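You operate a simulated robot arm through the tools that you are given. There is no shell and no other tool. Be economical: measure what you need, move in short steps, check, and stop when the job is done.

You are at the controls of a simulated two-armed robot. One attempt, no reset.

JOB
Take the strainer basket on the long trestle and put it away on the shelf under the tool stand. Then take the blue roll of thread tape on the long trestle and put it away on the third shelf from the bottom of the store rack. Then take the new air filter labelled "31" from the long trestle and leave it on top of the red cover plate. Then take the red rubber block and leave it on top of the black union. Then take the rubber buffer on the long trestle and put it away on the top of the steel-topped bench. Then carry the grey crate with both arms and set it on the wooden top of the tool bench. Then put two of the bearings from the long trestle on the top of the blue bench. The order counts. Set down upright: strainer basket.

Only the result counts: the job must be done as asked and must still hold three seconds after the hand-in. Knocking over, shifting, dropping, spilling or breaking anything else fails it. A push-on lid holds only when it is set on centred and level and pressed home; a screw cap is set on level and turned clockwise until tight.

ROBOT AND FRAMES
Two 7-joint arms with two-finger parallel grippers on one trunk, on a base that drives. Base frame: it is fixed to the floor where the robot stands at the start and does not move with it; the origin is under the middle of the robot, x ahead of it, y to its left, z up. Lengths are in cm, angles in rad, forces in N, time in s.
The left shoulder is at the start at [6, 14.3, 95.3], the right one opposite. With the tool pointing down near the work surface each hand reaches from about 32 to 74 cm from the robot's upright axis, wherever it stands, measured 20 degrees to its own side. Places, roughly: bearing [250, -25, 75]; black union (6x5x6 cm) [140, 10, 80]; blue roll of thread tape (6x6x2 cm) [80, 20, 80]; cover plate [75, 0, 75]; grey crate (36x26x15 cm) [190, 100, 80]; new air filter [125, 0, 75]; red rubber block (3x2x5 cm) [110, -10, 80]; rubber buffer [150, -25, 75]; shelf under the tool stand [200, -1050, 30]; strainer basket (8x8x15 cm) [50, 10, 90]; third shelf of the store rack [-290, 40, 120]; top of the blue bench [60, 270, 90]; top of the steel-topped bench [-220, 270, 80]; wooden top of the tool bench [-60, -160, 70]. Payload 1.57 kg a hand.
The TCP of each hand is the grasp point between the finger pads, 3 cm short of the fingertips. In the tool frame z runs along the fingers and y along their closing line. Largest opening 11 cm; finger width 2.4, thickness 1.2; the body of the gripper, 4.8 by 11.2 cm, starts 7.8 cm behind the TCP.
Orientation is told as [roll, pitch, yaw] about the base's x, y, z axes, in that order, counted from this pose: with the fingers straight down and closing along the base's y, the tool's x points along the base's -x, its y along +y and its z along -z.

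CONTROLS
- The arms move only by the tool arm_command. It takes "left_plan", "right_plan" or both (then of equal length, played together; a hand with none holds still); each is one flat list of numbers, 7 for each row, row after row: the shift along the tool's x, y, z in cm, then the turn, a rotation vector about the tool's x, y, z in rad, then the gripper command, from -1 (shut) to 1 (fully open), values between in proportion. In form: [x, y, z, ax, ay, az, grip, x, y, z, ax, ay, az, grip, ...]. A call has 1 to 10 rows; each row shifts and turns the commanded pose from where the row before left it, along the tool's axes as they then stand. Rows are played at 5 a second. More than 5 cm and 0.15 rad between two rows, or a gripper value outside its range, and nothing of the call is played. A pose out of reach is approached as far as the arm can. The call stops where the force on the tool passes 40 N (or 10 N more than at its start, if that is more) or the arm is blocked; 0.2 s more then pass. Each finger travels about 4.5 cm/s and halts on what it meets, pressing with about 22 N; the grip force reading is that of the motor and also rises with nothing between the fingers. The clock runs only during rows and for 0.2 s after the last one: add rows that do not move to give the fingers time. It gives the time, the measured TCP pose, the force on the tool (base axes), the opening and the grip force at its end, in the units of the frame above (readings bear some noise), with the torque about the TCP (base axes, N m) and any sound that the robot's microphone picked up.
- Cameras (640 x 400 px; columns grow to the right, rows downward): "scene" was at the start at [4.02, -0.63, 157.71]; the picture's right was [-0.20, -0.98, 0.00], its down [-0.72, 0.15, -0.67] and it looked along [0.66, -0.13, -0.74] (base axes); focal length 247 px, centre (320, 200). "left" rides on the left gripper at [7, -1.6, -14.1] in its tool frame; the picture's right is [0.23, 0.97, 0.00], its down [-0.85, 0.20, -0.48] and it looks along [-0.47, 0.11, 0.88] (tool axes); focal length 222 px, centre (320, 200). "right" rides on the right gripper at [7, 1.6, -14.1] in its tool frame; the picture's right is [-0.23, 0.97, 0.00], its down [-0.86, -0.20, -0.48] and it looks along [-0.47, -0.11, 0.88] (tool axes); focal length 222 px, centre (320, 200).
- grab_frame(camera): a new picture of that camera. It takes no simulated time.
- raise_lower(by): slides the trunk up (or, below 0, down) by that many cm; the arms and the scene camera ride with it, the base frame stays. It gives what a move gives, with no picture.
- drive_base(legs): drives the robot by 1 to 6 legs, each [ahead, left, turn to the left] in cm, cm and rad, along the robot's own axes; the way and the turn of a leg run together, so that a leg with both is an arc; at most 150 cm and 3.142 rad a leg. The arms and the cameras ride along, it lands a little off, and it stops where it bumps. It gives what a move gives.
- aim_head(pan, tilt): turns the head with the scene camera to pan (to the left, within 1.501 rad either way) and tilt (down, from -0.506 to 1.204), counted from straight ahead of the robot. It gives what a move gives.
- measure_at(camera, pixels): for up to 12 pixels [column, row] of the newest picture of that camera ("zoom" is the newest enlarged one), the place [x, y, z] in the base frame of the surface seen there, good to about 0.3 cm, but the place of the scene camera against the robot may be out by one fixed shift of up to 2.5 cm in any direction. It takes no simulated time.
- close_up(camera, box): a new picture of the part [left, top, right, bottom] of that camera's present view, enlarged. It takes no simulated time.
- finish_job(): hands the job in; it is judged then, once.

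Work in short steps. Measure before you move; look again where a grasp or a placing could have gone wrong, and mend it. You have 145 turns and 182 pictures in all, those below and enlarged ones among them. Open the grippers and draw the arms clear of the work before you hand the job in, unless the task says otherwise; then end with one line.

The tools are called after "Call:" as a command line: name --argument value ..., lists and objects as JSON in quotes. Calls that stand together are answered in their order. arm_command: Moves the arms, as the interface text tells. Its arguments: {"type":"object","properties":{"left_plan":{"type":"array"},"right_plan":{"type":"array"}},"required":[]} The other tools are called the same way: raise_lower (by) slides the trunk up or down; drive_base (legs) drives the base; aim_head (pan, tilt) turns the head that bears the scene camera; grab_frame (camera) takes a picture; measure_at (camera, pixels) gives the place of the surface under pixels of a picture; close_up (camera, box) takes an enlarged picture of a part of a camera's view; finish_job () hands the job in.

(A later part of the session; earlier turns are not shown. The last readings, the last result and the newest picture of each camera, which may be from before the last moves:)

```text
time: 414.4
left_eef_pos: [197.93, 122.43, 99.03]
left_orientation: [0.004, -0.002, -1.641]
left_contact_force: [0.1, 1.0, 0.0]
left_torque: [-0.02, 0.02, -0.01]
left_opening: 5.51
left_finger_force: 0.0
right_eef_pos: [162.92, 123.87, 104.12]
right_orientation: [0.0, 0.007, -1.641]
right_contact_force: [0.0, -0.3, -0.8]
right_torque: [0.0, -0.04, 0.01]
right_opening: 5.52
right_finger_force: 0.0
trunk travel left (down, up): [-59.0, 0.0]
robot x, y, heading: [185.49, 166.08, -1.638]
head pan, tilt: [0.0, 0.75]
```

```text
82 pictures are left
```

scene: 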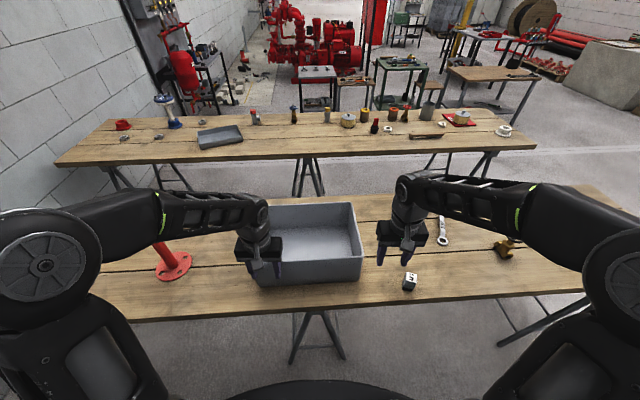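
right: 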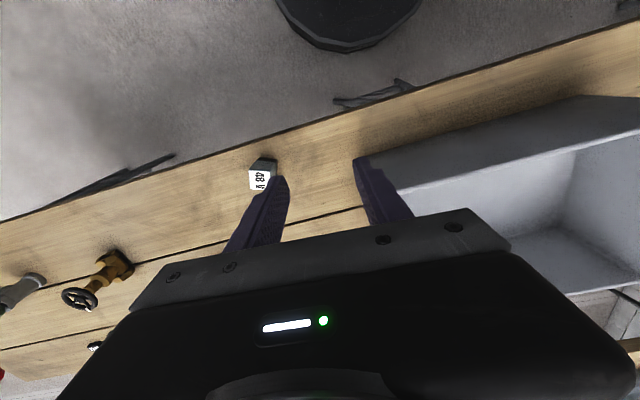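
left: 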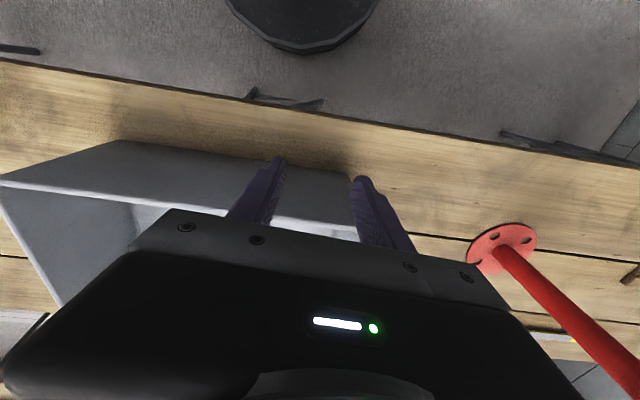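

I measure the crate's rim and walls with all three cameras.

Call:
measure_at --camera "scene" --pixels '[[262, 207], [352, 204], [361, 258], [310, 205], [320, 262], [290, 264], [356, 230], [330, 240]]'

Call:
measure_at --camera "left" --pixels '[[130, 142], [10, 182], [60, 165], [300, 215], [345, 232], [200, 150], [60, 180], [150, 200]]'

Call:
measure_at --camera "right" --pixels '[[420, 215], [440, 208], [500, 180], [580, 148], [635, 132], [640, 125], [460, 200]]'

Call:
close_up --camera "scene" --box '[230, 190, 390, 300]'

```text
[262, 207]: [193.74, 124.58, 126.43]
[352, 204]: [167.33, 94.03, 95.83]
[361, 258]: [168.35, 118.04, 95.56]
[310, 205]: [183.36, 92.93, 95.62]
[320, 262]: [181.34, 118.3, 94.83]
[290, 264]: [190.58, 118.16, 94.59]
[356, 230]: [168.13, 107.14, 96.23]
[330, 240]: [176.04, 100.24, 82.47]
```

```text
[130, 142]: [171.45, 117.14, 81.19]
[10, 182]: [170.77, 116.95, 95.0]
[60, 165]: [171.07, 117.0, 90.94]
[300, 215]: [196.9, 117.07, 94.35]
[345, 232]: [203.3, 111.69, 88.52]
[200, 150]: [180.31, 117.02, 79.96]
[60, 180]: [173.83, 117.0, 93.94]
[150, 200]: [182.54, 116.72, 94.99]
```

```text
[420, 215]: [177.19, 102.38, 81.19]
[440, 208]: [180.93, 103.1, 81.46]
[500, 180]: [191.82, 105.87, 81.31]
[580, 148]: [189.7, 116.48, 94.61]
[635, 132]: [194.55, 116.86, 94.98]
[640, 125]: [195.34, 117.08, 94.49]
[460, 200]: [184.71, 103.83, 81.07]
```

```text
3.64 times, centred on (310, 245) of scene
```

zoom: 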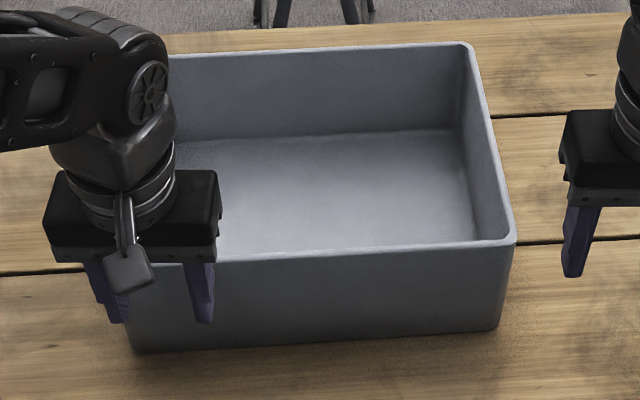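

The crate is square to the axes: outer x 167.3 to 203.3, y 91 to 117, rim z 95. I turn the base square and read the hands.

Call:
drive_base --legs '[[0, 0, 0.068]]'

Call:
arm_command --left_plan '[0, 0, -4, 0, 0, 0, -0.2, 0, 0, -1, 0, 0, 0, -0.2]' --right_plan '[0, 0, 0, 0, 0, 0, -0.2, 0, 0, 0, 0, 0, 0, -0.2]'

```text
time: 415.3
left_eef_pos: [200.82, 123.39, 99.19]
left_orientation: [0.001, -0.001, -1.573]
left_contact_force: [0.2, 0.6, -0.6]
left_torque: [0.02, 0.0, 0.06]
left_opening: 5.51
left_finger_force: 0.1
right_eef_pos: [165.86, 122.43, 104.07]
right_orientation: [-0.003, 0.007, -1.571]
right_contact_force: [0.2, -0.3, -1.1]
right_torque: [-0.05, 0.06, 0.01]
right_opening: 5.51
right_finger_force: 0.0
trunk travel left (down, up): [-59.0, 0.0]
robot x, y, heading: [185.42, 165.67, -1.568]
head pan, tilt: [0.0, 0.75]
```

```text
time: 415.9
left_eef_pos: [200.81, 123.39, 104.12]
left_orientation: [0.004, -0.002, -1.573]
left_contact_force: [-0.6, 0.5, -0.5]
left_torque: [-0.02, -0.01, 0.0]
left_opening: 4.42
left_finger_force: 0.1
right_eef_pos: [166.0, 122.51, 104.06]
right_orientation: [0.0, 0.007, -1.571]
right_contact_force: [-0.1, 0.2, -0.9]
right_torque: [0.02, 0.0, -0.02]
right_opening: 4.37
right_finger_force: 0.1
trunk travel left (down, up): [-59.0, 0.0]
robot x, y, heading: [185.46, 165.95, -1.569]
head pan, tilt: [0.0, 0.75]
```

I move both hands forward over the middle of the short walls at z 104 and look.

Call:
arm_command --left_plan '[-4.85, 0.52, 0, 0, 0, 0, -0.2, -4.85, 0.52, 0, 0, 0, 0, -0.2, -4.85, 0.52, 0, 0, 0, 0, -0.2, -4.85, 0.52, 0, 0, 0, 0, -0.2, 0, 0, 0, 0, 0, 0, -0.2]' --right_plan '[-4.62, 0.42, 0, 0, 0, 0, -0.2, -4.62, 0.42, 0, 0, 0, 0, -0.2, -4.62, 0.42, 0, 0, 0, 0, -0.2, -4.62, 0.42, 0, 0, 0, 0, -0.2, 0, 0, 0, 0, 0, 0, -0.2]'

Call:
grab_frame --camera "left"

Call:
grab_frame --camera "right"

```text
time: 417.1
left_eef_pos: [202.71, 104.03, 104.48]
left_orientation: [0.005, -0.003, -1.573]
left_contact_force: [1.5, 0.5, 0.8]
left_torque: [-0.02, -0.02, 0.02]
left_opening: 4.39
left_finger_force: 0.1
right_eef_pos: [167.57, 104.05, 104.19]
right_orientation: [-0.001, 0.008, -1.571]
right_contact_force: [0.4, 0.4, 0.8]
right_torque: [0.01, 0.02, -0.03]
right_opening: 4.37
right_finger_force: 0.1
trunk travel left (down, up): [-59.0, 0.0]
robot x, y, heading: [185.46, 165.52, -1.566]
head pan, tilt: [0.0, 0.75]
```

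```text
80 pictures are left
```

left: 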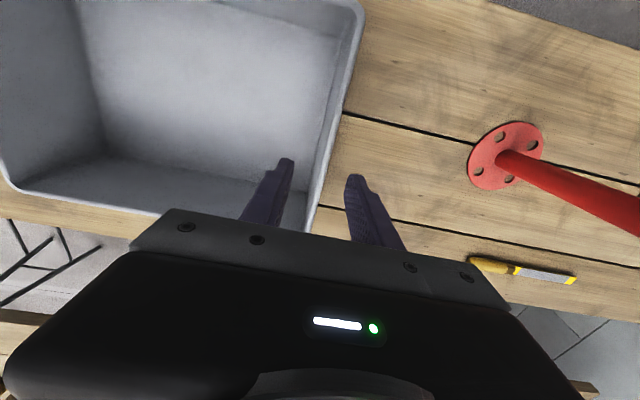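

```text
79 pictures are left
```

right: 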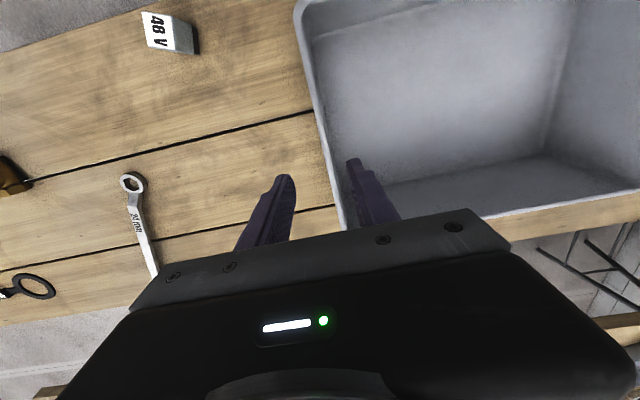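

The rims pass between both finger pairs. I measure the rim tops for exact centring.

Call:
measure_at --camera "left" --pixels '[[330, 130], [334, 120], [322, 165], [326, 150], [345, 70], [20, 190], [110, 210]]'

Call:
measure_at --camera "right" --pixels '[[327, 150], [323, 135], [333, 180], [337, 200], [312, 80], [305, 40]]'

```text
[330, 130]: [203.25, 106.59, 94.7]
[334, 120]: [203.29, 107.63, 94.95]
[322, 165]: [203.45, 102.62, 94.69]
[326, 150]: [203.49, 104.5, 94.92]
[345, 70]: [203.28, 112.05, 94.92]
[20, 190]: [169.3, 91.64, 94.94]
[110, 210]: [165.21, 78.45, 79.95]
```

```text
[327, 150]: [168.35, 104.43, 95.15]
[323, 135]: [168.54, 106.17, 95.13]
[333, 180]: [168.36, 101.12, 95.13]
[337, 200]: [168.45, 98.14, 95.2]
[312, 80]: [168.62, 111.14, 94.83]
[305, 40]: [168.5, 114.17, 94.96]
```

The rim centres are x 203.35 and 168.5. I centre both hands, lower to z 93 and close both.

Call:
arm_command --left_plan '[0, 0.6, 0, 0, 0, 0, -0.2, 0, 0, 3.8, 0, 0, 0, -0.2, 0, 0, 3.8, 0, 0, 0, -0.2, 0, 0, 3.8, 0, 0, 0, -0.2, 0, 0, 0, 0, 0, 0, -1, 0, 0, 0, 0, 0, 0, -1, 0, 0, 0, 0, 0, 0, -1, 0, 0, 0, 0, 0, 0, -1]' --right_plan '[0, 0.9, 0, 0, 0, 0, -0.2, 0, 0, 3.7, 0, 0, 0, -0.2, 0, 0, 3.7, 0, 0, 0, -0.2, 0, 0, 3.7, 0, 0, 0, -0.2, 0, 0, 0, 0, 0, 0, -1, 0, 0, 0, 0, 0, 0, -1, 0, 0, 0, 0, 0, 0, -1, 0, 0, 0, 0, 0, 0, -1]'

Call:
close_up --camera "scene" --box '[200, 170, 440, 320]'

```text
time: 418.9
left_eef_pos: [203.61, 104.15, 92.88]
left_orientation: [0.005, -0.002, -1.57]
left_contact_force: [13.0, 1.5, 0.3]
left_torque: [0.1, 0.99, -0.01]
left_opening: 0.83
left_finger_force: 22.2
right_eef_pos: [168.36, 104.07, 92.86]
right_orientation: [-0.001, 0.006, -1.572]
right_contact_force: [-14.4, 1.5, 1.2]
right_torque: [0.4, -0.88, 0.15]
right_opening: 0.8
right_finger_force: 22.2
trunk travel left (down, up): [-59.0, 0.0]
robot x, y, heading: [185.78, 165.89, -1.573]
head pan, tilt: [0.0, 0.75]
```

```text
2.67 times, centred on (320, 245) of scene
```

zoom: 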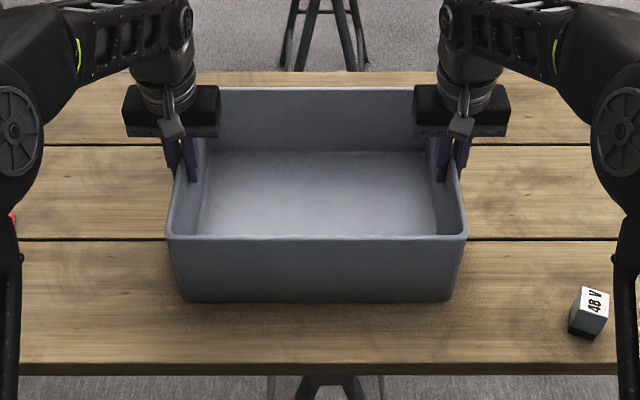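

Both walls are gripped. I lift together by 12 cm.

Call:
arm_command --left_plan '[0, 0, -1, 0, 0, 0, -1, 0, 0, -2, 0, 0, 0, -1, 0, 0, -3, 0, 0, 0, -1, 0, 0, -3, 0, 0, 0, -1, 0, 0, -3, 0, 0, 0, -1]' --right_plan '[0, 0, -1, 0, 0, 0, -1, 0, 0, -2, 0, 0, 0, -1, 0, 0, -3, 0, 0, 0, -1, 0, 0, -3, 0, 0, 0, -1, 0, 0, -3, 0, 0, 0, -1]'

Call:
grab_frame --camera "scene"

```text
time: 420.1
left_eef_pos: [203.75, 104.12, 104.83]
left_orientation: [0.006, -0.001, -1.571]
left_contact_force: [22.2, -0.7, -5.1]
left_torque: [0.0, 0.78, 0.08]
left_opening: 0.8
left_finger_force: 21.8
right_eef_pos: [168.49, 104.0, 104.87]
right_orientation: [-0.004, 0.007, -1.572]
right_contact_force: [-22.1, 1.4, -5.3]
right_torque: [-0.04, -0.9, 0.15]
right_opening: 0.79
right_finger_force: 22.0
trunk travel left (down, up): [-59.0, 0.0]
robot x, y, heading: [185.54, 165.99, -1.567]
head pan, tilt: [0.0, 0.75]
```

```text
77 pictures are left
```

scene: 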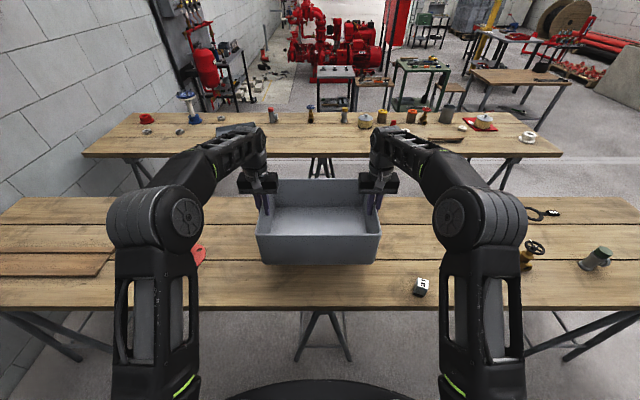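

The hands press the crate inward at 22 N, so I relax each 0.2 cm outward.

Call:
arm_command --left_plan '[0, 0.2, 0, 0, 0, 0, -1, 0, 0, 0, 0, 0, 0, -1]' --right_plan '[0, -0.2, 0, 0, 0, 0, -1, 0, 0, 0, 0, 0, 0, -1]'

```text
time: 420.7
left_eef_pos: [203.63, 103.9, 104.81]
left_orientation: [0.002, -0.002, -1.572]
left_contact_force: [11.8, -0.5, -4.1]
left_torque: [0.13, 0.53, 0.3]
left_opening: 0.81
left_finger_force: 22.0
right_eef_pos: [168.35, 103.95, 104.75]
right_orientation: [0.001, 0.009, -1.568]
right_contact_force: [-11.6, -0.7, -7.4]
right_torque: [-0.1, 0.03, -0.22]
right_opening: 0.79
right_finger_force: 21.8
trunk travel left (down, up): [-59.0, 0.0]
robot x, y, heading: [185.81, 166.01, -1.571]
head pan, tilt: [0.0, 0.75]
```

The forces are balanced. I back into the lane, turn toward -x and carry the crate along it.

Call:
drive_base --legs '[[-16, 0, 0], [0, 0, -1.571], [140, 0, 0], [75, 0, 0]]'

Call:
aim_head --pan 0.4 --tilt 0.5

Call:
grab_frame --camera "scene"

Call:
measure_at --camera "scene" --pixels '[[320, 120], [260, 120], [200, 150], [120, 200], [380, 130]]'

```text
time: 436.2
left_eef_pos: [-91.57, 168.36, 104.81]
left_orientation: [-0.001, 0.001, 3.123]
left_contact_force: [-0.5, 18.5, -3.8]
left_torque: [0.47, 0.0, 0.3]
left_opening: 0.79
left_finger_force: 21.5
right_eef_pos: [-90.98, 203.66, 104.86]
right_orientation: [-0.002, 0.009, 3.127]
right_contact_force: [-0.2, -19.1, -8.4]
right_torque: [0.24, 0.0, -0.14]
right_opening: 0.77
right_finger_force: 22.1
trunk travel left (down, up): [-59.0, 0.0]
robot x, y, heading: [-29.0, 185.44, 3.123]
head pan, tilt: [0.0, 0.75]
```

```text
time: 437.1
left_eef_pos: [-91.47, 168.39, 104.8]
left_orientation: [-0.002, -0.001, 3.127]
left_contact_force: [-0.9, 0.4, -3.5]
left_torque: [0.31, -0.27, 0.3]
left_opening: 0.79
left_finger_force: 21.6
right_eef_pos: [-90.97, 203.68, 104.75]
right_orientation: [0.0, 0.009, 3.127]
right_contact_force: [0.2, -0.5, -6.6]
right_torque: [0.06, 0.26, -0.16]
right_opening: 0.79
right_finger_force: 22.5
trunk travel left (down, up): [-59.0, 0.0]
robot x, y, heading: [-29.1, 185.41, 3.127]
head pan, tilt: [0.4, 0.499]
```

```text
76 pictures are left
```

scene: 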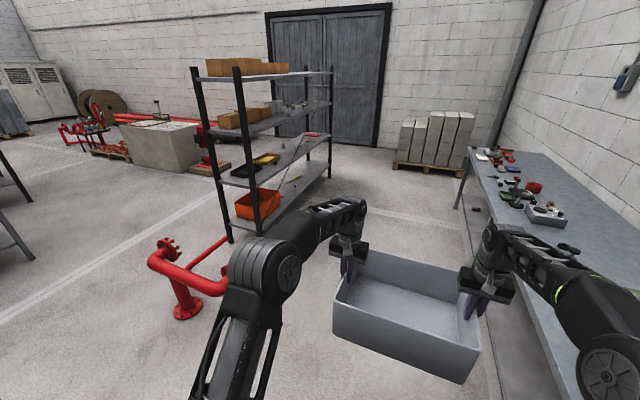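

```text
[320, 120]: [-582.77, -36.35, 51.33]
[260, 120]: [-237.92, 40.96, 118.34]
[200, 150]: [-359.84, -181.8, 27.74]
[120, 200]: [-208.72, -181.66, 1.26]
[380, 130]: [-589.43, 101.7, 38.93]
```

The red stand is low, well under the crate. I turn to -y and drive down toward the tool bench, stopping short at y about -45.

Call:
drive_base --legs '[[0, 0, 1.585], [135, -20, 0], [95, 0, 0]]'

Call:
aim_head --pan 0.0 --tilt 0.65

Call:
grab_frame --camera "scene"

Call:
grab_frame --camera "right"

```text
time: 452.3
left_eef_pos: [-33.72, -105.66, 104.62]
left_orientation: [0.001, 0.0, -1.578]
left_contact_force: [-2.3, 0.4, -4.4]
left_torque: [0.02, 0.35, 0.28]
left_opening: 0.76
left_finger_force: 21.8
right_eef_pos: [-68.86, -105.47, 104.81]
right_orientation: [0.0, 0.008, -1.575]
right_contact_force: [2.1, -0.4, -8.0]
right_torque: [0.05, 0.13, -0.14]
right_opening: 0.8
right_finger_force: 22.4
trunk travel left (down, up): [-59.0, 0.0]
robot x, y, heading: [-51.55, -43.6, -1.576]
head pan, tilt: [0.4, 0.499]
```

```text
time: 453.1
left_eef_pos: [-33.64, -105.64, 104.85]
left_orientation: [0.0, -0.003, -1.577]
left_contact_force: [-0.9, 0.2, -5.1]
left_torque: [0.2, 0.29, 0.28]
left_opening: 0.79
left_finger_force: 21.7
right_eef_pos: [-68.9, -105.34, 104.89]
right_orientation: [0.002, 0.01, -1.576]
right_contact_force: [0.0, 0.3, -6.1]
right_torque: [-0.16, -0.03, -0.18]
right_opening: 0.78
right_finger_force: 21.8
trunk travel left (down, up): [-59.0, 0.0]
robot x, y, heading: [-50.97, -44.03, -1.576]
head pan, tilt: [0.0, 0.649]
```

```text
75 pictures are left
```

scene: 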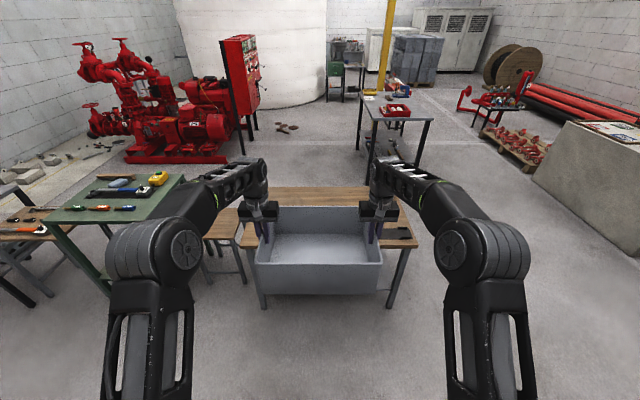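

```text
74 pictures are left
```

right: 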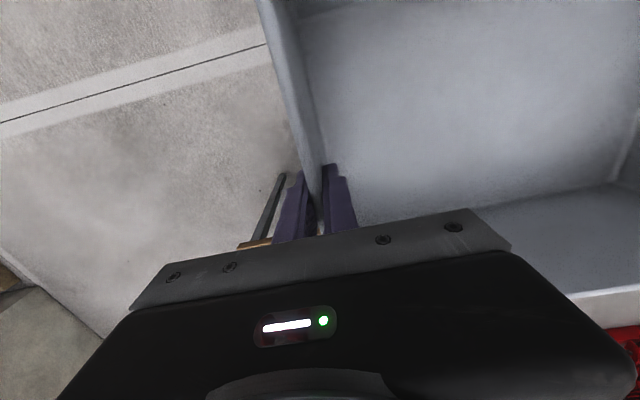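

I enlarge the bench to see the strip and cylinder positions beside the crate.

Call:
close_up --camera "scene" --box '[230, 170, 430, 300]'

Call:
measure_at --camera "scene" --pixels '[[388, 232], [410, 234], [386, 239], [404, 228], [417, 245], [250, 250], [320, 190], [275, 190], [240, 240], [300, 200]]'

```text
3.08 times, centred on (330, 235) of scene
```

zoom: 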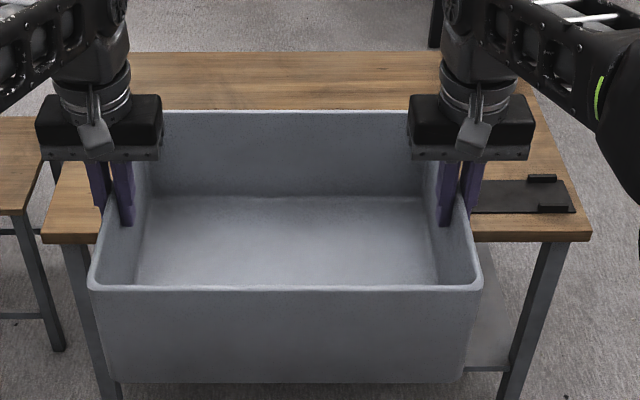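

```text
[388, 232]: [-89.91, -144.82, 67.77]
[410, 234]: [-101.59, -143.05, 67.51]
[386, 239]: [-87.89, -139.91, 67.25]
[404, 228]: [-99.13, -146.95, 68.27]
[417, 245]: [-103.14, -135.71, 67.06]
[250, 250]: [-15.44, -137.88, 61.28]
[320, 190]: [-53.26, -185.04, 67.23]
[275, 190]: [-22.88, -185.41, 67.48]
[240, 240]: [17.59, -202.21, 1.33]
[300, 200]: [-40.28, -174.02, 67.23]
```

The bench is free from about x -62 to -13, so I aim for the crate at [-36,-157]. I shift left 15 cm and look down at the strip's end.

Call:
drive_base --legs '[[0, 15, 0.004]]'

Call:
close_up --camera "scene" --box '[230, 170, 470, 310]'

Call:
measure_at --camera "zoom" --pixels '[[440, 175], [480, 180], [460, 150], [520, 130], [430, 190], [150, 180]]'

```text
time: 454.5
left_eef_pos: [-18.48, -105.72, 104.72]
left_orientation: [-0.001, -0.001, -1.574]
left_contact_force: [0.8, 0.4, -4.6]
left_torque: [-0.05, 0.42, 0.1]
left_opening: 0.8
left_finger_force: 22.4
right_eef_pos: [-53.67, -105.64, 104.64]
right_orientation: [-0.001, 0.009, -1.572]
right_contact_force: [1.5, 0.3, -6.5]
right_torque: [0.05, 0.13, -0.26]
right_opening: 0.78
right_finger_force: 21.7
trunk travel left (down, up): [-59.0, 0.0]
robot x, y, heading: [-36.49, -43.95, -1.579]
head pan, tilt: [0.0, 0.649]
```

```text
2.67 times, centred on (350, 240) of scene
```

zoom: 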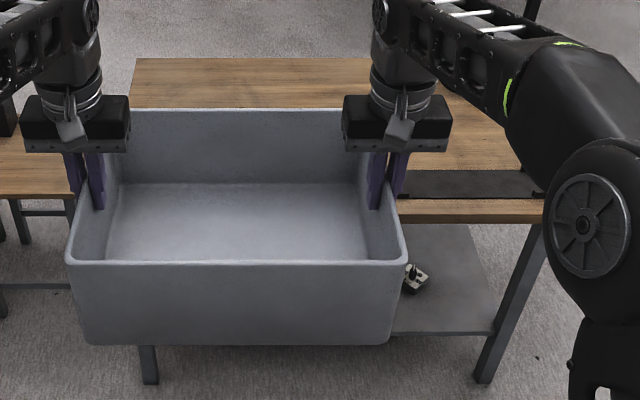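

```text
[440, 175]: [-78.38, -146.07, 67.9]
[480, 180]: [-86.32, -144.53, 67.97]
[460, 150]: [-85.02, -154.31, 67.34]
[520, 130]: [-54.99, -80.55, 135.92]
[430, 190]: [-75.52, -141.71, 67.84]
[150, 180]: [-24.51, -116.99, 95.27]
```

The strip ends near x -65, clear of the crate's side at -54. I drive ahead 48 cm over the bench.

Call:
drive_base --legs '[[30, 0, 0.008], [18, 0, 0]]'

Call:
arm_command --left_plan '[-1.5, 0, 0, 0, 0, 0, -1, -1.5, 0, 0, 0, 0, 0, -1, 0, 0, 0, 0, 0, 0, -1]' --right_plan '[-1.5, 0, 0, 0, 0, 0, -1, -1.5, 0, 0, 0, 0, 0, -1, 0, 0, 0, 0, 0, 0, -1]'

Call:
grab_frame --camera "scene"

Call:
grab_frame --camera "right"

Call:
grab_frame --camera "left"

```text
time: 457.7
left_eef_pos: [-18.02, -153.83, 104.71]
left_orientation: [0.002, 0.002, -1.567]
left_contact_force: [-1.3, -0.2, -5.3]
left_torque: [-0.01, 0.27, 0.22]
left_opening: 0.79
left_finger_force: 22.1
right_eef_pos: [-53.19, -154.05, 104.58]
right_orientation: [0.0, 0.011, -1.565]
right_contact_force: [-1.1, -0.7, -6.9]
right_torque: [0.01, -0.09, -0.15]
right_opening: 0.81
right_finger_force: 22.0
trunk travel left (down, up): [-59.0, 0.0]
robot x, y, heading: [-36.2, -91.79, -1.565]
head pan, tilt: [0.0, 0.649]
```

```text
time: 458.5
left_eef_pos: [-17.99, -156.61, 104.75]
left_orientation: [0.001, -0.002, -1.567]
left_contact_force: [-4.7, -1.2, -5.0]
left_torque: [0.33, -0.15, 0.57]
left_opening: 0.81
left_finger_force: 22.1
right_eef_pos: [-53.18, -156.91, 104.67]
right_orientation: [0.001, 0.009, -1.564]
right_contact_force: [4.7, 1.4, -6.3]
right_torque: [-0.29, 0.26, 0.1]
right_opening: 0.79
right_finger_force: 22.2
trunk travel left (down, up): [-59.0, 0.0]
robot x, y, heading: [-36.05, -91.81, -1.57]
head pan, tilt: [0.0, 0.649]
```

```text
71 pictures are left
```

scene: 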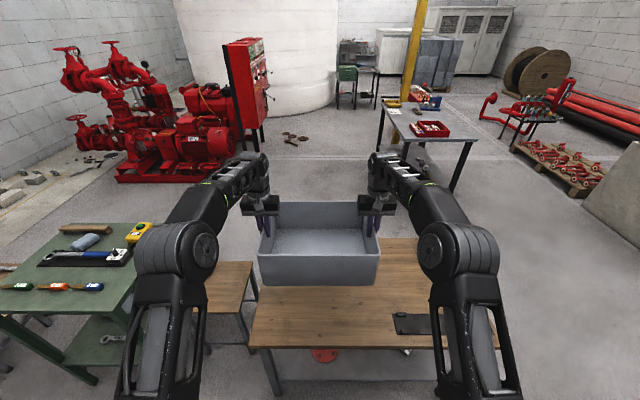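

```text
70 pictures are left
```

right: 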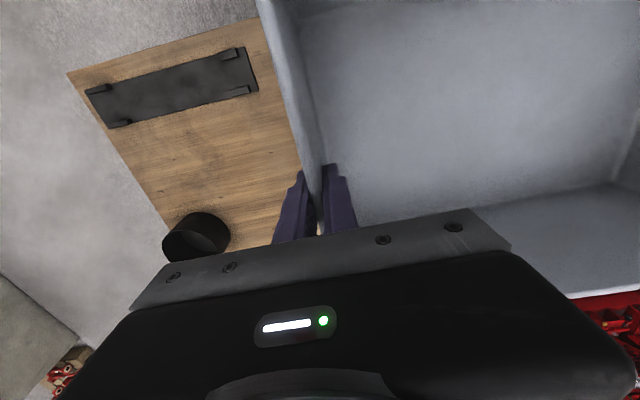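

```text
69 pictures are left
```

left: 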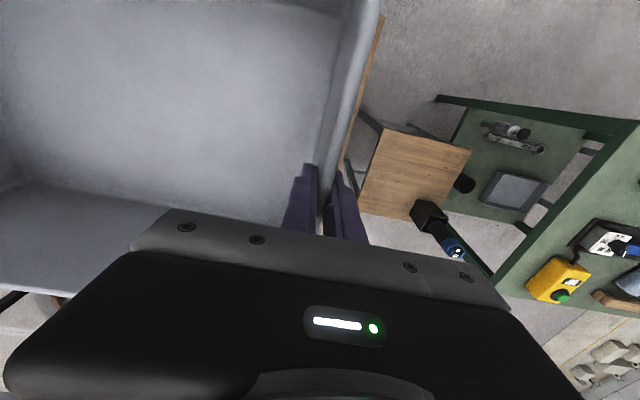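

I measure the strip's end, the bench surface and the black torch on the stool.

Call:
measure_at --camera "right" --pixels '[[255, 90], [250, 120], [280, 170], [270, 60], [225, 230], [200, 180]]'

Call:
measure_at --camera "left" --pixels '[[358, 110], [370, 60], [376, 40], [425, 210], [450, 245], [400, 170]]'

```text
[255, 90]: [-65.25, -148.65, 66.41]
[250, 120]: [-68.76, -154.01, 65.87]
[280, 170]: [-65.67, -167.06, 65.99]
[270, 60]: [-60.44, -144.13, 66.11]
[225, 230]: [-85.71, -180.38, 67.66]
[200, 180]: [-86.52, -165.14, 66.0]
```

```text
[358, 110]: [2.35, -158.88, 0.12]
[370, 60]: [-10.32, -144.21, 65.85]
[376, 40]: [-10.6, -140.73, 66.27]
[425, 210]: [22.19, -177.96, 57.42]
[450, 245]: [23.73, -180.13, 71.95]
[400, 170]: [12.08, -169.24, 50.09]
```

The bench top is z 66.0 and everything is clear. I lower the trunk 24 cm, then feel down with both arms.

Call:
raise_lower --by -24.5

Call:
arm_command --left_plan '[0, 0, 0.5, 0, 0, 0, -1, 0, 0, 0.4, 0, 0, 0, -1, 0, 0, 0, 0, 0, 0, -1]' --right_plan '[0, 0, 0.5, 0, 0, 0, -1, 0, 0, 0.4, 0, 0, 0, -1, 0, 0, 0, 0, 0, 0, -1]'

```text
time: 461.0
left_eef_pos: [-17.99, -156.53, 80.25]
left_orientation: [-0.001, -0.001, -1.567]
left_contact_force: [-11.7, -2.3, -4.8]
left_torque: [-0.25, -0.21, 0.54]
left_opening: 0.82
left_finger_force: 22.6
right_eef_pos: [-53.14, -156.82, 80.23]
right_orientation: [-0.001, 0.009, -1.562]
right_contact_force: [11.3, 1.2, -4.2]
right_torque: [0.26, 0.11, 0.13]
right_opening: 0.77
right_finger_force: 21.7
trunk travel left (down, up): [-34.5, 24.5]
robot x, y, heading: [-36.31, -92.13, -1.566]
head pan, tilt: [0.0, 0.649]
```

```text
time: 461.8
left_eef_pos: [-17.97, -156.54, 79.2]
left_orientation: [0.0, -0.001, -1.568]
left_contact_force: [-12.8, -2.7, -4.8]
left_torque: [0.02, -0.09, 0.51]
left_opening: 0.8
left_finger_force: 22.0
right_eef_pos: [-53.26, -156.93, 79.29]
right_orientation: [0.001, 0.007, -1.564]
right_contact_force: [12.8, 2.6, -6.4]
right_torque: [-0.03, 0.2, 0.37]
right_opening: 0.82
right_finger_force: 21.4
trunk travel left (down, up): [-34.5, 24.5]
robot x, y, heading: [-36.07, -91.66, -1.568]
head pan, tilt: [0.0, 0.649]
```

Call:
arm_command --left_plan '[0, 0, 0.25, 0, 0, 0, -1, 0, 0, 0.2, 0, 0, 0, -1, 0, 0, 0, 0, 0, 0, -1]' --right_plan '[0, 0, 0.25, 0, 0, 0, -1, 0, 0, 0.2, 0, 0, 0, -1, 0, 0, 0, 0, 0, 0, -1]'

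```text
time: 462.6
left_eef_pos: [-18.04, -156.5, 78.94]
left_orientation: [0.002, -0.001, -1.567]
left_contact_force: [-14.4, -3.4, -3.9]
left_torque: [0.11, 0.02, 0.53]
left_opening: 0.79
left_finger_force: 22.1
right_eef_pos: [-53.14, -156.92, 78.77]
right_orientation: [-0.001, 0.009, -1.565]
right_contact_force: [11.9, 2.8, -6.1]
right_torque: [-0.38, 0.2, 0.35]
right_opening: 0.8
right_finger_force: 22.5
trunk travel left (down, up): [-34.5, 24.5]
robot x, y, heading: [-36.48, -91.78, -1.567]
head pan, tilt: [0.0, 0.649]
```

Still carrying its weight; a little further down.

Call:
arm_command --left_plan '[0, 0, 0.15, 0, 0, 0, -1, 0, 0, 0.1, 0, 0, 0, -1, 0, 0, 0, 0, 0, 0, -1]' --right_plan '[0, 0, 0.15, 0, 0, 0, -1, 0, 0, 0.1, 0, 0, 0, -1, 0, 0, 0, 0, 0, 0, -1]'

Call:
grab_frame --camera "scene"

```text
time: 463.4
left_eef_pos: [-18.06, -156.58, 78.86]
left_orientation: [-0.003, -0.005, -1.567]
left_contact_force: [-16.9, -6.0, 12.2]
left_torque: [0.68, -0.22, 0.56]
left_opening: 0.79
left_finger_force: 21.9
right_eef_pos: [-53.11, -156.88, 78.91]
right_orientation: [0.003, 0.005, -1.564]
right_contact_force: [16.3, -1.7, 8.4]
right_torque: [0.72, 0.52, 0.18]
right_opening: 0.81
right_finger_force: 22.0
trunk travel left (down, up): [-34.5, 24.5]
robot x, y, heading: [-36.78, -92.04, -1.57]
head pan, tilt: [0.0, 0.649]
```

```text
68 pictures are left
```

scene: 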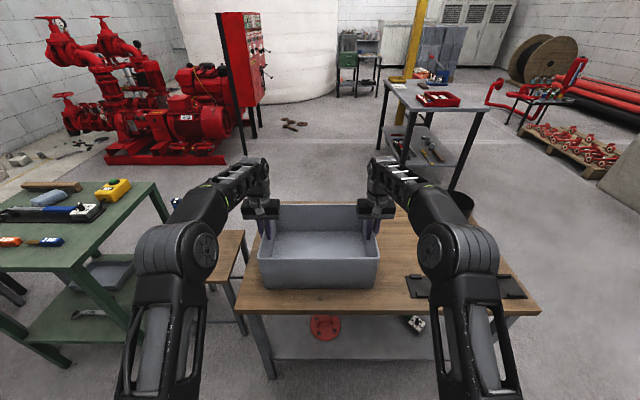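

The bench bears the crate. I open both hands and rise straight up.

Call:
arm_command --left_plan '[0, 0, 0, 0, 0, 0, -0.6, 0, 0, 0, 0, 0, 0, -0.35, 0, 0, 0, 0, 0, 0, -0.3, 0, 0, -2, 0, 0, 0, -0.3, 0, 0, -4, 0, 0, 0, -0.3, 0, 0, -4, 0, 0, 0, -0.3, 0, 0, -4, 0, 0, 0, -0.3]' --right_plan '[0, 0, 0, 0, 0, 0, -0.6, 0, 0, 0, 0, 0, 0, -0.35, 0, 0, 0, 0, 0, 0, -0.3, 0, 0, -2, 0, 0, 0, -0.3, 0, 0, -4, 0, 0, 0, -0.3, 0, 0, -4, 0, 0, 0, -0.3, 0, 0, -4, 0, 0, 0, -0.3]'

Call:
raise_lower --by 24.5

Call:
grab_frame --camera "scene"

```text
time: 465.0
left_eef_pos: [-17.86, -156.57, 81.57]
left_orientation: [-0.001, -0.001, -1.567]
left_contact_force: [0.2, -0.4, 0.2]
left_torque: [0.03, 0.01, 0.0]
left_opening: 3.84
left_finger_force: 0.1
left hand out of reach, approached as far as the arm can: row 5, 6, 7
right_eef_pos: [-53.15, -156.83, 80.68]
right_orientation: [0.0, 0.008, -1.566]
right_contact_force: [-0.5, 0.1, 0.2]
right_torque: [-0.04, 0.0, 0.02]
right_opening: 3.84
right_finger_force: 0.2
right hand out of reach, approached as far as the arm can: row 5, 6, 7
trunk travel left (down, up): [-34.5, 24.5]
robot x, y, heading: [-36.49, -91.63, -1.57]
head pan, tilt: [0.0, 0.649]
```

```text
time: 467.6
left_eef_pos: [-17.88, -156.62, 106.01]
left_orientation: [-0.001, -0.002, -1.569]
left_contact_force: [-0.2, 0.7, 0.1]
left_torque: [0.0, 0.0, 0.02]
left_opening: 3.87
left_finger_force: 0.1
right_eef_pos: [-53.19, -156.92, 105.08]
right_orientation: [0.0, 0.009, -1.564]
right_contact_force: [0.1, -1.0, 0.8]
right_torque: [0.01, 0.03, 0.0]
right_opening: 3.86
right_finger_force: 0.2
trunk travel left (down, up): [-59.0, 0.0]
robot x, y, heading: [-36.77, -91.89, -1.568]
head pan, tilt: [0.0, 0.649]
```

```text
67 pictures are left
```

scene: 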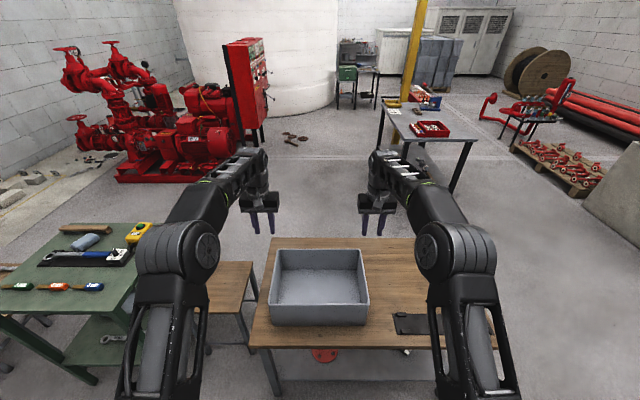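

The crate stands on the tool bench. Next the bearings: I back off, turn to +x and drive along the aisle to about x 205, then look at the far end of the trestle.

Call:
drive_base --legs '[[-25, 0, 0], [0, 0, 1.57], [145, 2, 0], [95, 0, 0]]'

Call:
aim_head --pan 0.6 --tilt 0.65

Call:
grab_frame --camera "scene"

Call:
close_up --camera "scene" --box '[230, 120, 430, 245]'

```text
time: 484.6
left_eef_pos: [268.1, -42.98, 106.12]
left_orientation: [0.0, -0.001, 0.023]
left_contact_force: [0.2, -0.7, 0.0]
left_torque: [0.0, 0.02, -0.01]
left_opening: 3.86
left_finger_force: 0.0
right_eef_pos: [269.03, -78.26, 105.12]
right_orientation: [-0.002, 0.009, 0.024]
right_contact_force: [0.7, -0.2, 0.7]
right_torque: [0.02, 0.03, -0.01]
right_opening: 3.82
right_finger_force: 0.0
trunk travel left (down, up): [-59.0, 0.0]
robot x, y, heading: [203.74, -62.68, 0.025]
head pan, tilt: [0.0, 0.649]
```

```text
time: 485.6
left_eef_pos: [267.94, -42.92, 106.11]
left_orientation: [-0.002, -0.002, 0.023]
left_contact_force: [-0.4, 1.0, 0.9]
left_torque: [0.04, 0.0, 0.0]
left_opening: 3.83
left_finger_force: 0.0
right_eef_pos: [268.92, -78.26, 105.11]
right_orientation: [0.001, 0.008, 0.025]
right_contact_force: [0.1, -0.2, -0.2]
right_torque: [-0.01, -0.02, -0.01]
right_opening: 3.86
right_finger_force: 0.2
trunk travel left (down, up): [-59.0, 0.0]
robot x, y, heading: [203.75, -62.58, 0.025]
head pan, tilt: [0.6, 0.649]
```

```text
66 pictures are left
```

scene: 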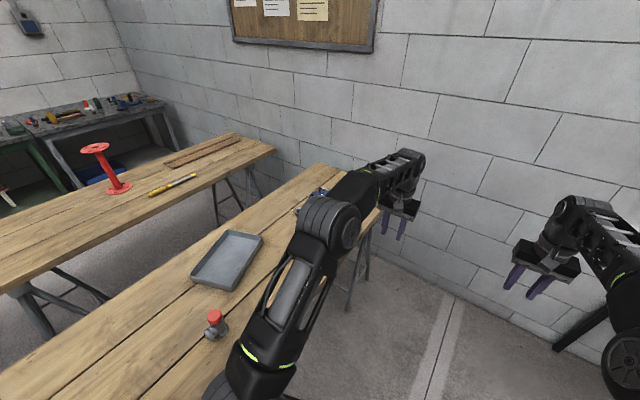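

```text
3.20 times, centred on (330, 182) of scene
```

zoom: 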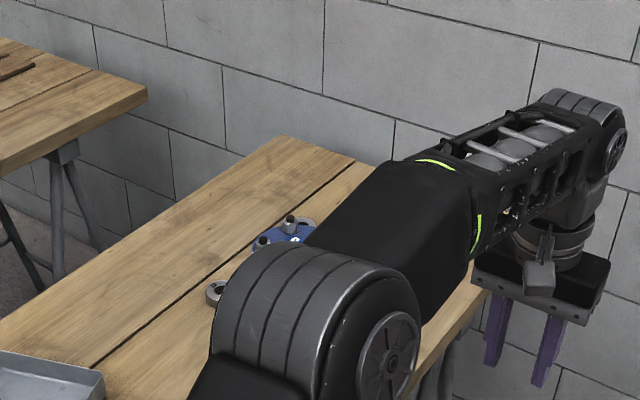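

I measure the blue valve and the ring that show past the arm, to be sure the turn is clear.

Call:
measure_at --camera "scene" --pixels '[[319, 193], [298, 211], [322, 188], [328, 190], [215, 330], [214, 316], [225, 250]]'

```text
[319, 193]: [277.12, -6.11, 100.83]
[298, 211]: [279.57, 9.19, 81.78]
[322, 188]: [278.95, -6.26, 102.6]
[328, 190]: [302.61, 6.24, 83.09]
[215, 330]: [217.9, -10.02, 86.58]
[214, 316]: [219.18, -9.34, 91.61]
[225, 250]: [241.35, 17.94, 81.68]
```

The valve is out of the sweep. I turn to face the trestle and look again.

Call:
drive_base --legs '[[0, 0, 1.546]]'

Call:
aim_head --pan -0.55 --tilt 0.65

Call:
grab_frame --camera "scene"

Call:
grab_frame --camera "right"

```text
time: 489.8
left_eef_pos: [184.87, 2.02, 106.1]
left_orientation: [0.0, -0.002, 1.579]
left_contact_force: [0.2, -0.3, 0.3]
left_torque: [0.04, 0.02, 0.01]
left_opening: 3.88
left_finger_force: 0.0
right_eef_pos: [220.22, 2.52, 105.25]
right_orientation: [0.001, 0.008, 1.58]
right_contact_force: [-0.6, -0.6, 0.1]
right_torque: [-0.01, -0.01, 0.0]
right_opening: 3.86
right_finger_force: 0.1
trunk travel left (down, up): [-59.0, 0.0]
robot x, y, heading: [203.87, -62.68, 1.583]
head pan, tilt: [0.6, 0.649]
```

```text
time: 491.1
left_eef_pos: [184.91, 2.03, 106.15]
left_orientation: [0.0, -0.001, 1.58]
left_contact_force: [0.8, 0.3, -0.2]
left_torque: [0.0, 0.04, -0.01]
left_opening: 3.84
left_finger_force: 0.1
right_eef_pos: [220.33, 2.48, 105.24]
right_orientation: [-0.001, 0.008, 1.582]
right_contact_force: [-0.6, -0.2, 0.6]
right_torque: [0.01, -0.02, -0.02]
right_opening: 3.87
right_finger_force: 0.1
trunk travel left (down, up): [-59.0, 0.0]
robot x, y, heading: [203.77, -62.44, 1.584]
head pan, tilt: [-0.55, 0.649]
```

```text
64 pictures are left
```

scene: 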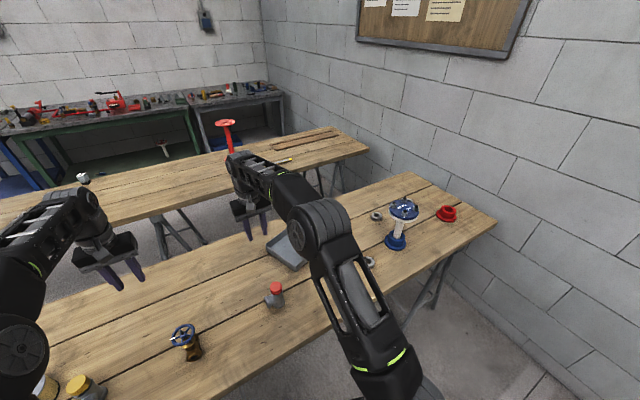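

```text
63 pictures are left
```

right: 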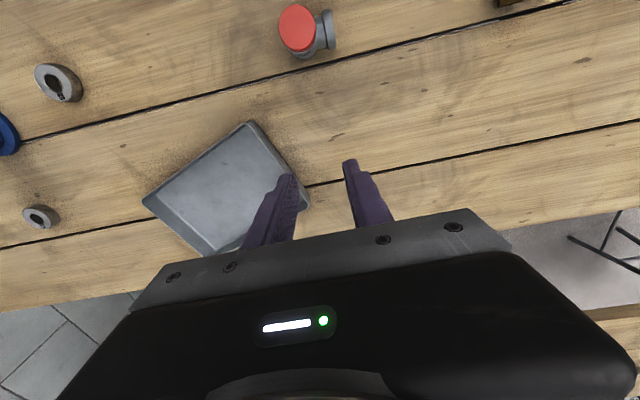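

Two ring-shaped bearings show at (58,82) and (40,216) in the right view. I enlarge and measure them.

Call:
close_up --camera "right" --box '[0, 50, 140, 250]'

Call:
measure_at --camera "right" --pixels '[[36, 78], [82, 88], [62, 66], [58, 100], [60, 82], [24, 213], [58, 220], [42, 206], [38, 228], [180, 200], [310, 30], [5, 130]]'

Call:
close_up --camera "scene" --box '[340, 180, 480, 290]'

```text
2.00 times, centred on (70, 150) of right
```

zoom: 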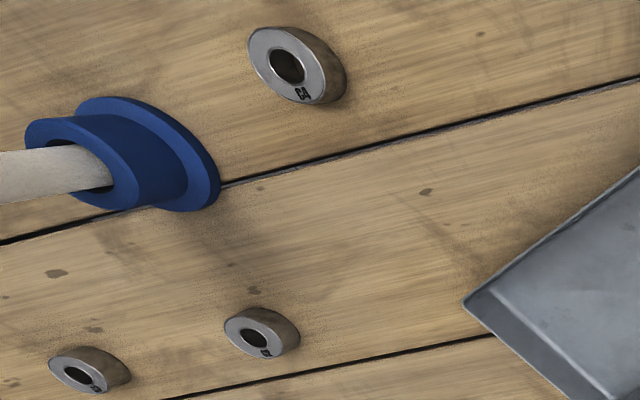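

```text
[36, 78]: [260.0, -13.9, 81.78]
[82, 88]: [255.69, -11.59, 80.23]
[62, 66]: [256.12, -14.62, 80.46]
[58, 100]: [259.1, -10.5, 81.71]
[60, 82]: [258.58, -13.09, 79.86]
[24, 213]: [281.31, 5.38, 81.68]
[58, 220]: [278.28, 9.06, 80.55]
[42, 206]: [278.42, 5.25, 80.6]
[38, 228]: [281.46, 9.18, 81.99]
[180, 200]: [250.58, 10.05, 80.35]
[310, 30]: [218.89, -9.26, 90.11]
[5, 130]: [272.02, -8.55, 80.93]
```

```text
3.64 times, centred on (410, 235) of scene
```

zoom: 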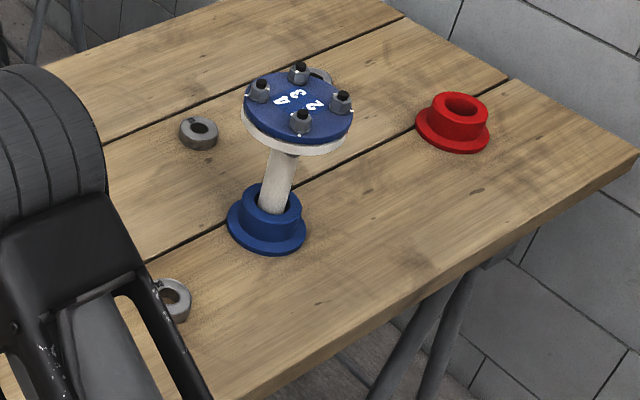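

Three bearings lie there: A near [258,-12.5], B near [280,7], a third beyond the blue valve. I take A with the left hand first: draw both hands back and drive right.

Call:
arm_command --left_plan '[4.8, 0, 0, 0, 0, 0, 0, 4.8, 0, 0, 0, 0, 0, 0, 4.8, 0, 0, 0, 0, 0, 0, 0, 0, 0, 0, 0, 0, 0, 0, 0, 0, 0, 0, 0, 0]' --right_plan '[4.5, 0, 0, 0, 0, 0, 0, 4.5, 0, 0, 0, 0, 0, 0, 4.5, 0, 0, 0, 0, 0, 0, 4.5, 0, 0, 0, 0, 0, 0, 4.5, 0, 0, 0, 0, 0, 0]'

Call:
drive_base --legs '[[0, -73, 0]]'

Call:
grab_frame --camera "left"

Call:
grab_frame --camera "right"

```text
time: 492.3
left_eef_pos: [185.12, -12.47, 106.05]
left_orientation: [0.0, -0.004, 1.58]
left_contact_force: [0.0, -1.1, -0.5]
left_torque: [0.0, 0.02, 0.0]
left_opening: 5.52
left_finger_force: 0.1
right_eef_pos: [220.63, -20.18, 105.52]
right_orientation: [0.0, 0.006, 1.583]
right_contact_force: [0.0, -0.8, 0.4]
right_torque: [0.06, -0.01, 0.0]
right_opening: 5.49
right_finger_force: 0.0
trunk travel left (down, up): [-59.0, 0.0]
robot x, y, heading: [203.82, -62.64, 1.581]
head pan, tilt: [-0.55, 0.649]
```

```text
time: 496.3
left_eef_pos: [258.65, -11.79, 105.9]
left_orientation: [0.002, -0.001, 1.567]
left_contact_force: [-0.5, 1.2, 0.0]
left_torque: [0.01, 0.01, 0.01]
left_opening: 5.49
left_finger_force: 0.0
right_eef_pos: [294.23, -20.0, 105.39]
right_orientation: [0.001, 0.005, 1.568]
right_contact_force: [-0.4, -0.2, -0.1]
right_torque: [-0.02, 0.01, -0.02]
right_opening: 5.49
right_finger_force: 0.0
trunk travel left (down, up): [-59.0, 0.0]
robot x, y, heading: [276.47, -62.57, 1.568]
head pan, tilt: [-0.55, 0.649]
```

```text
60 pictures are left
```

left: 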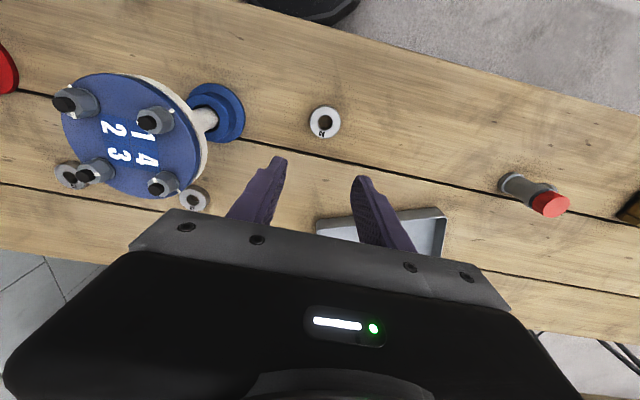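

```text
59 pictures are left
```

right: 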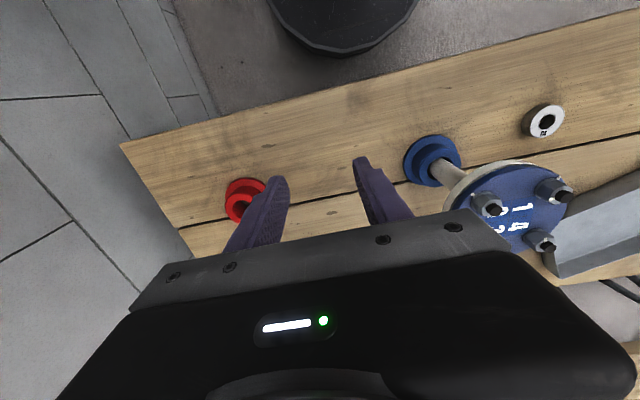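

Call:
measure_at --camera "left" --pixels '[[325, 106], [325, 138], [309, 122], [341, 122], [324, 124], [190, 203], [68, 177], [195, 190], [208, 115], [100, 90]]'

Call:
close_up --camera "left" --box '[30, 70, 350, 230]'

```text
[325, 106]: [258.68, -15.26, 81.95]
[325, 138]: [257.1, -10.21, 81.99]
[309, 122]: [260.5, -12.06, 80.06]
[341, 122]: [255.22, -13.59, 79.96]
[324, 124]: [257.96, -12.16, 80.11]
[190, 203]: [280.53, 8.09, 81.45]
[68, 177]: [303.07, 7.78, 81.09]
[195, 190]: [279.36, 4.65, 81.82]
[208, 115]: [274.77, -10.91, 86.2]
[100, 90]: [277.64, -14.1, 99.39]
```

```text
2.00 times, centred on (190, 150) of left
```

zoom: 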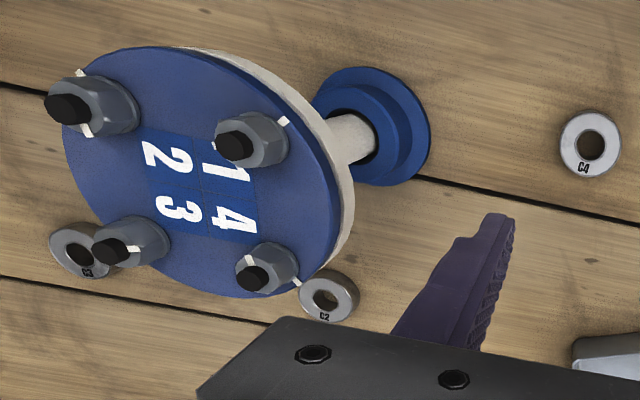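

Bearing A ("C4") is centred at [257.9,-12.75], 5 cm across, 2 cm thick. I open to 8 cm, lower to z 83.4 and close.

Call:
arm_command --left_plan '[0.95, 0.75, 0, 0, 0, 0, 0.45, 0, 0, 4.5, 0, 0, 0, 0.45, 0, 0, 4.5, 0, 0, 0, 0.45, 0, 0, 4.5, 0, 0, 0, 0.45, 0, 0, 4.5, 0, 0, 0, 0.45, 0, 0, 4.5, 0, 0, 0, 0.45, 0, 0, 0, 0, 0, 0, 0.45, 0, 0, 0, 0, 0, 0, -1, 0, 0, 0, 0, 0, 0, -1, 0, 0, 0, 0, 0, 0, -1]'

Call:
arm_command --left_plan '[0, 0, -4, 0, 0, 0, -1, 0, 0, -4.5, 0, 0, 0, -1, 0, 0, -4.5, 0, 0, 0, -1, 0, 0, -4.5, 0, 0, 0, -1, 0, 0, -4, 0, 0, 0, -1]'

Call:
grab_frame --camera "left"

```text
time: 498.5
left_eef_pos: [257.88, -12.81, 83.53]
left_orientation: [0.0, -0.002, 1.565]
left_contact_force: [0.3, -0.4, 0.2]
left_torque: [0.0, -0.01, 0.0]
left_opening: 4.48
left_finger_force: 21.0
right_eef_pos: [294.07, -20.03, 105.3]
right_orientation: [0.001, 0.007, 1.569]
right_contact_force: [0.2, -0.1, 0.0]
right_torque: [0.03, 0.03, 0.03]
right_opening: 5.5
right_finger_force: 0.1
trunk travel left (down, up): [-59.0, 0.0]
robot x, y, heading: [276.58, -62.46, 1.567]
head pan, tilt: [-0.55, 0.649]
```

```text
time: 499.7
left_eef_pos: [257.75, -13.01, 104.88]
left_orientation: [0.0, -0.001, 1.567]
left_contact_force: [0.5, 0.1, -1.2]
left_torque: [0.02, -0.01, -0.02]
left_opening: 4.49
left_finger_force: 21.9
right_eef_pos: [294.08, -20.04, 105.3]
right_orientation: [-0.001, 0.007, 1.567]
right_contact_force: [-0.6, -0.2, 0.5]
right_torque: [-0.03, -0.02, 0.03]
right_opening: 5.52
right_finger_force: 0.0
trunk travel left (down, up): [-59.0, 0.0]
robot x, y, heading: [276.88, -62.54, 1.567]
head pan, tilt: [-0.55, 0.649]
```

```text
57 pictures are left
```

left: 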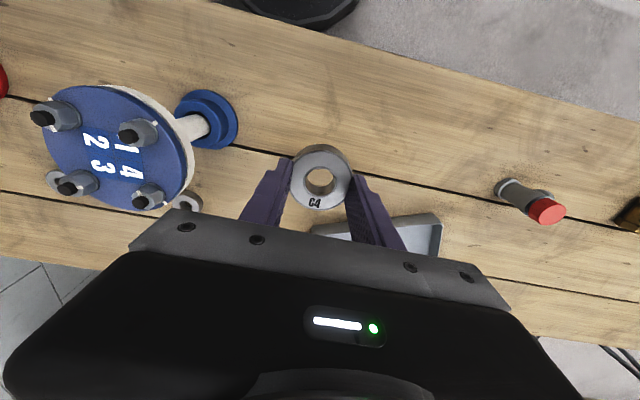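

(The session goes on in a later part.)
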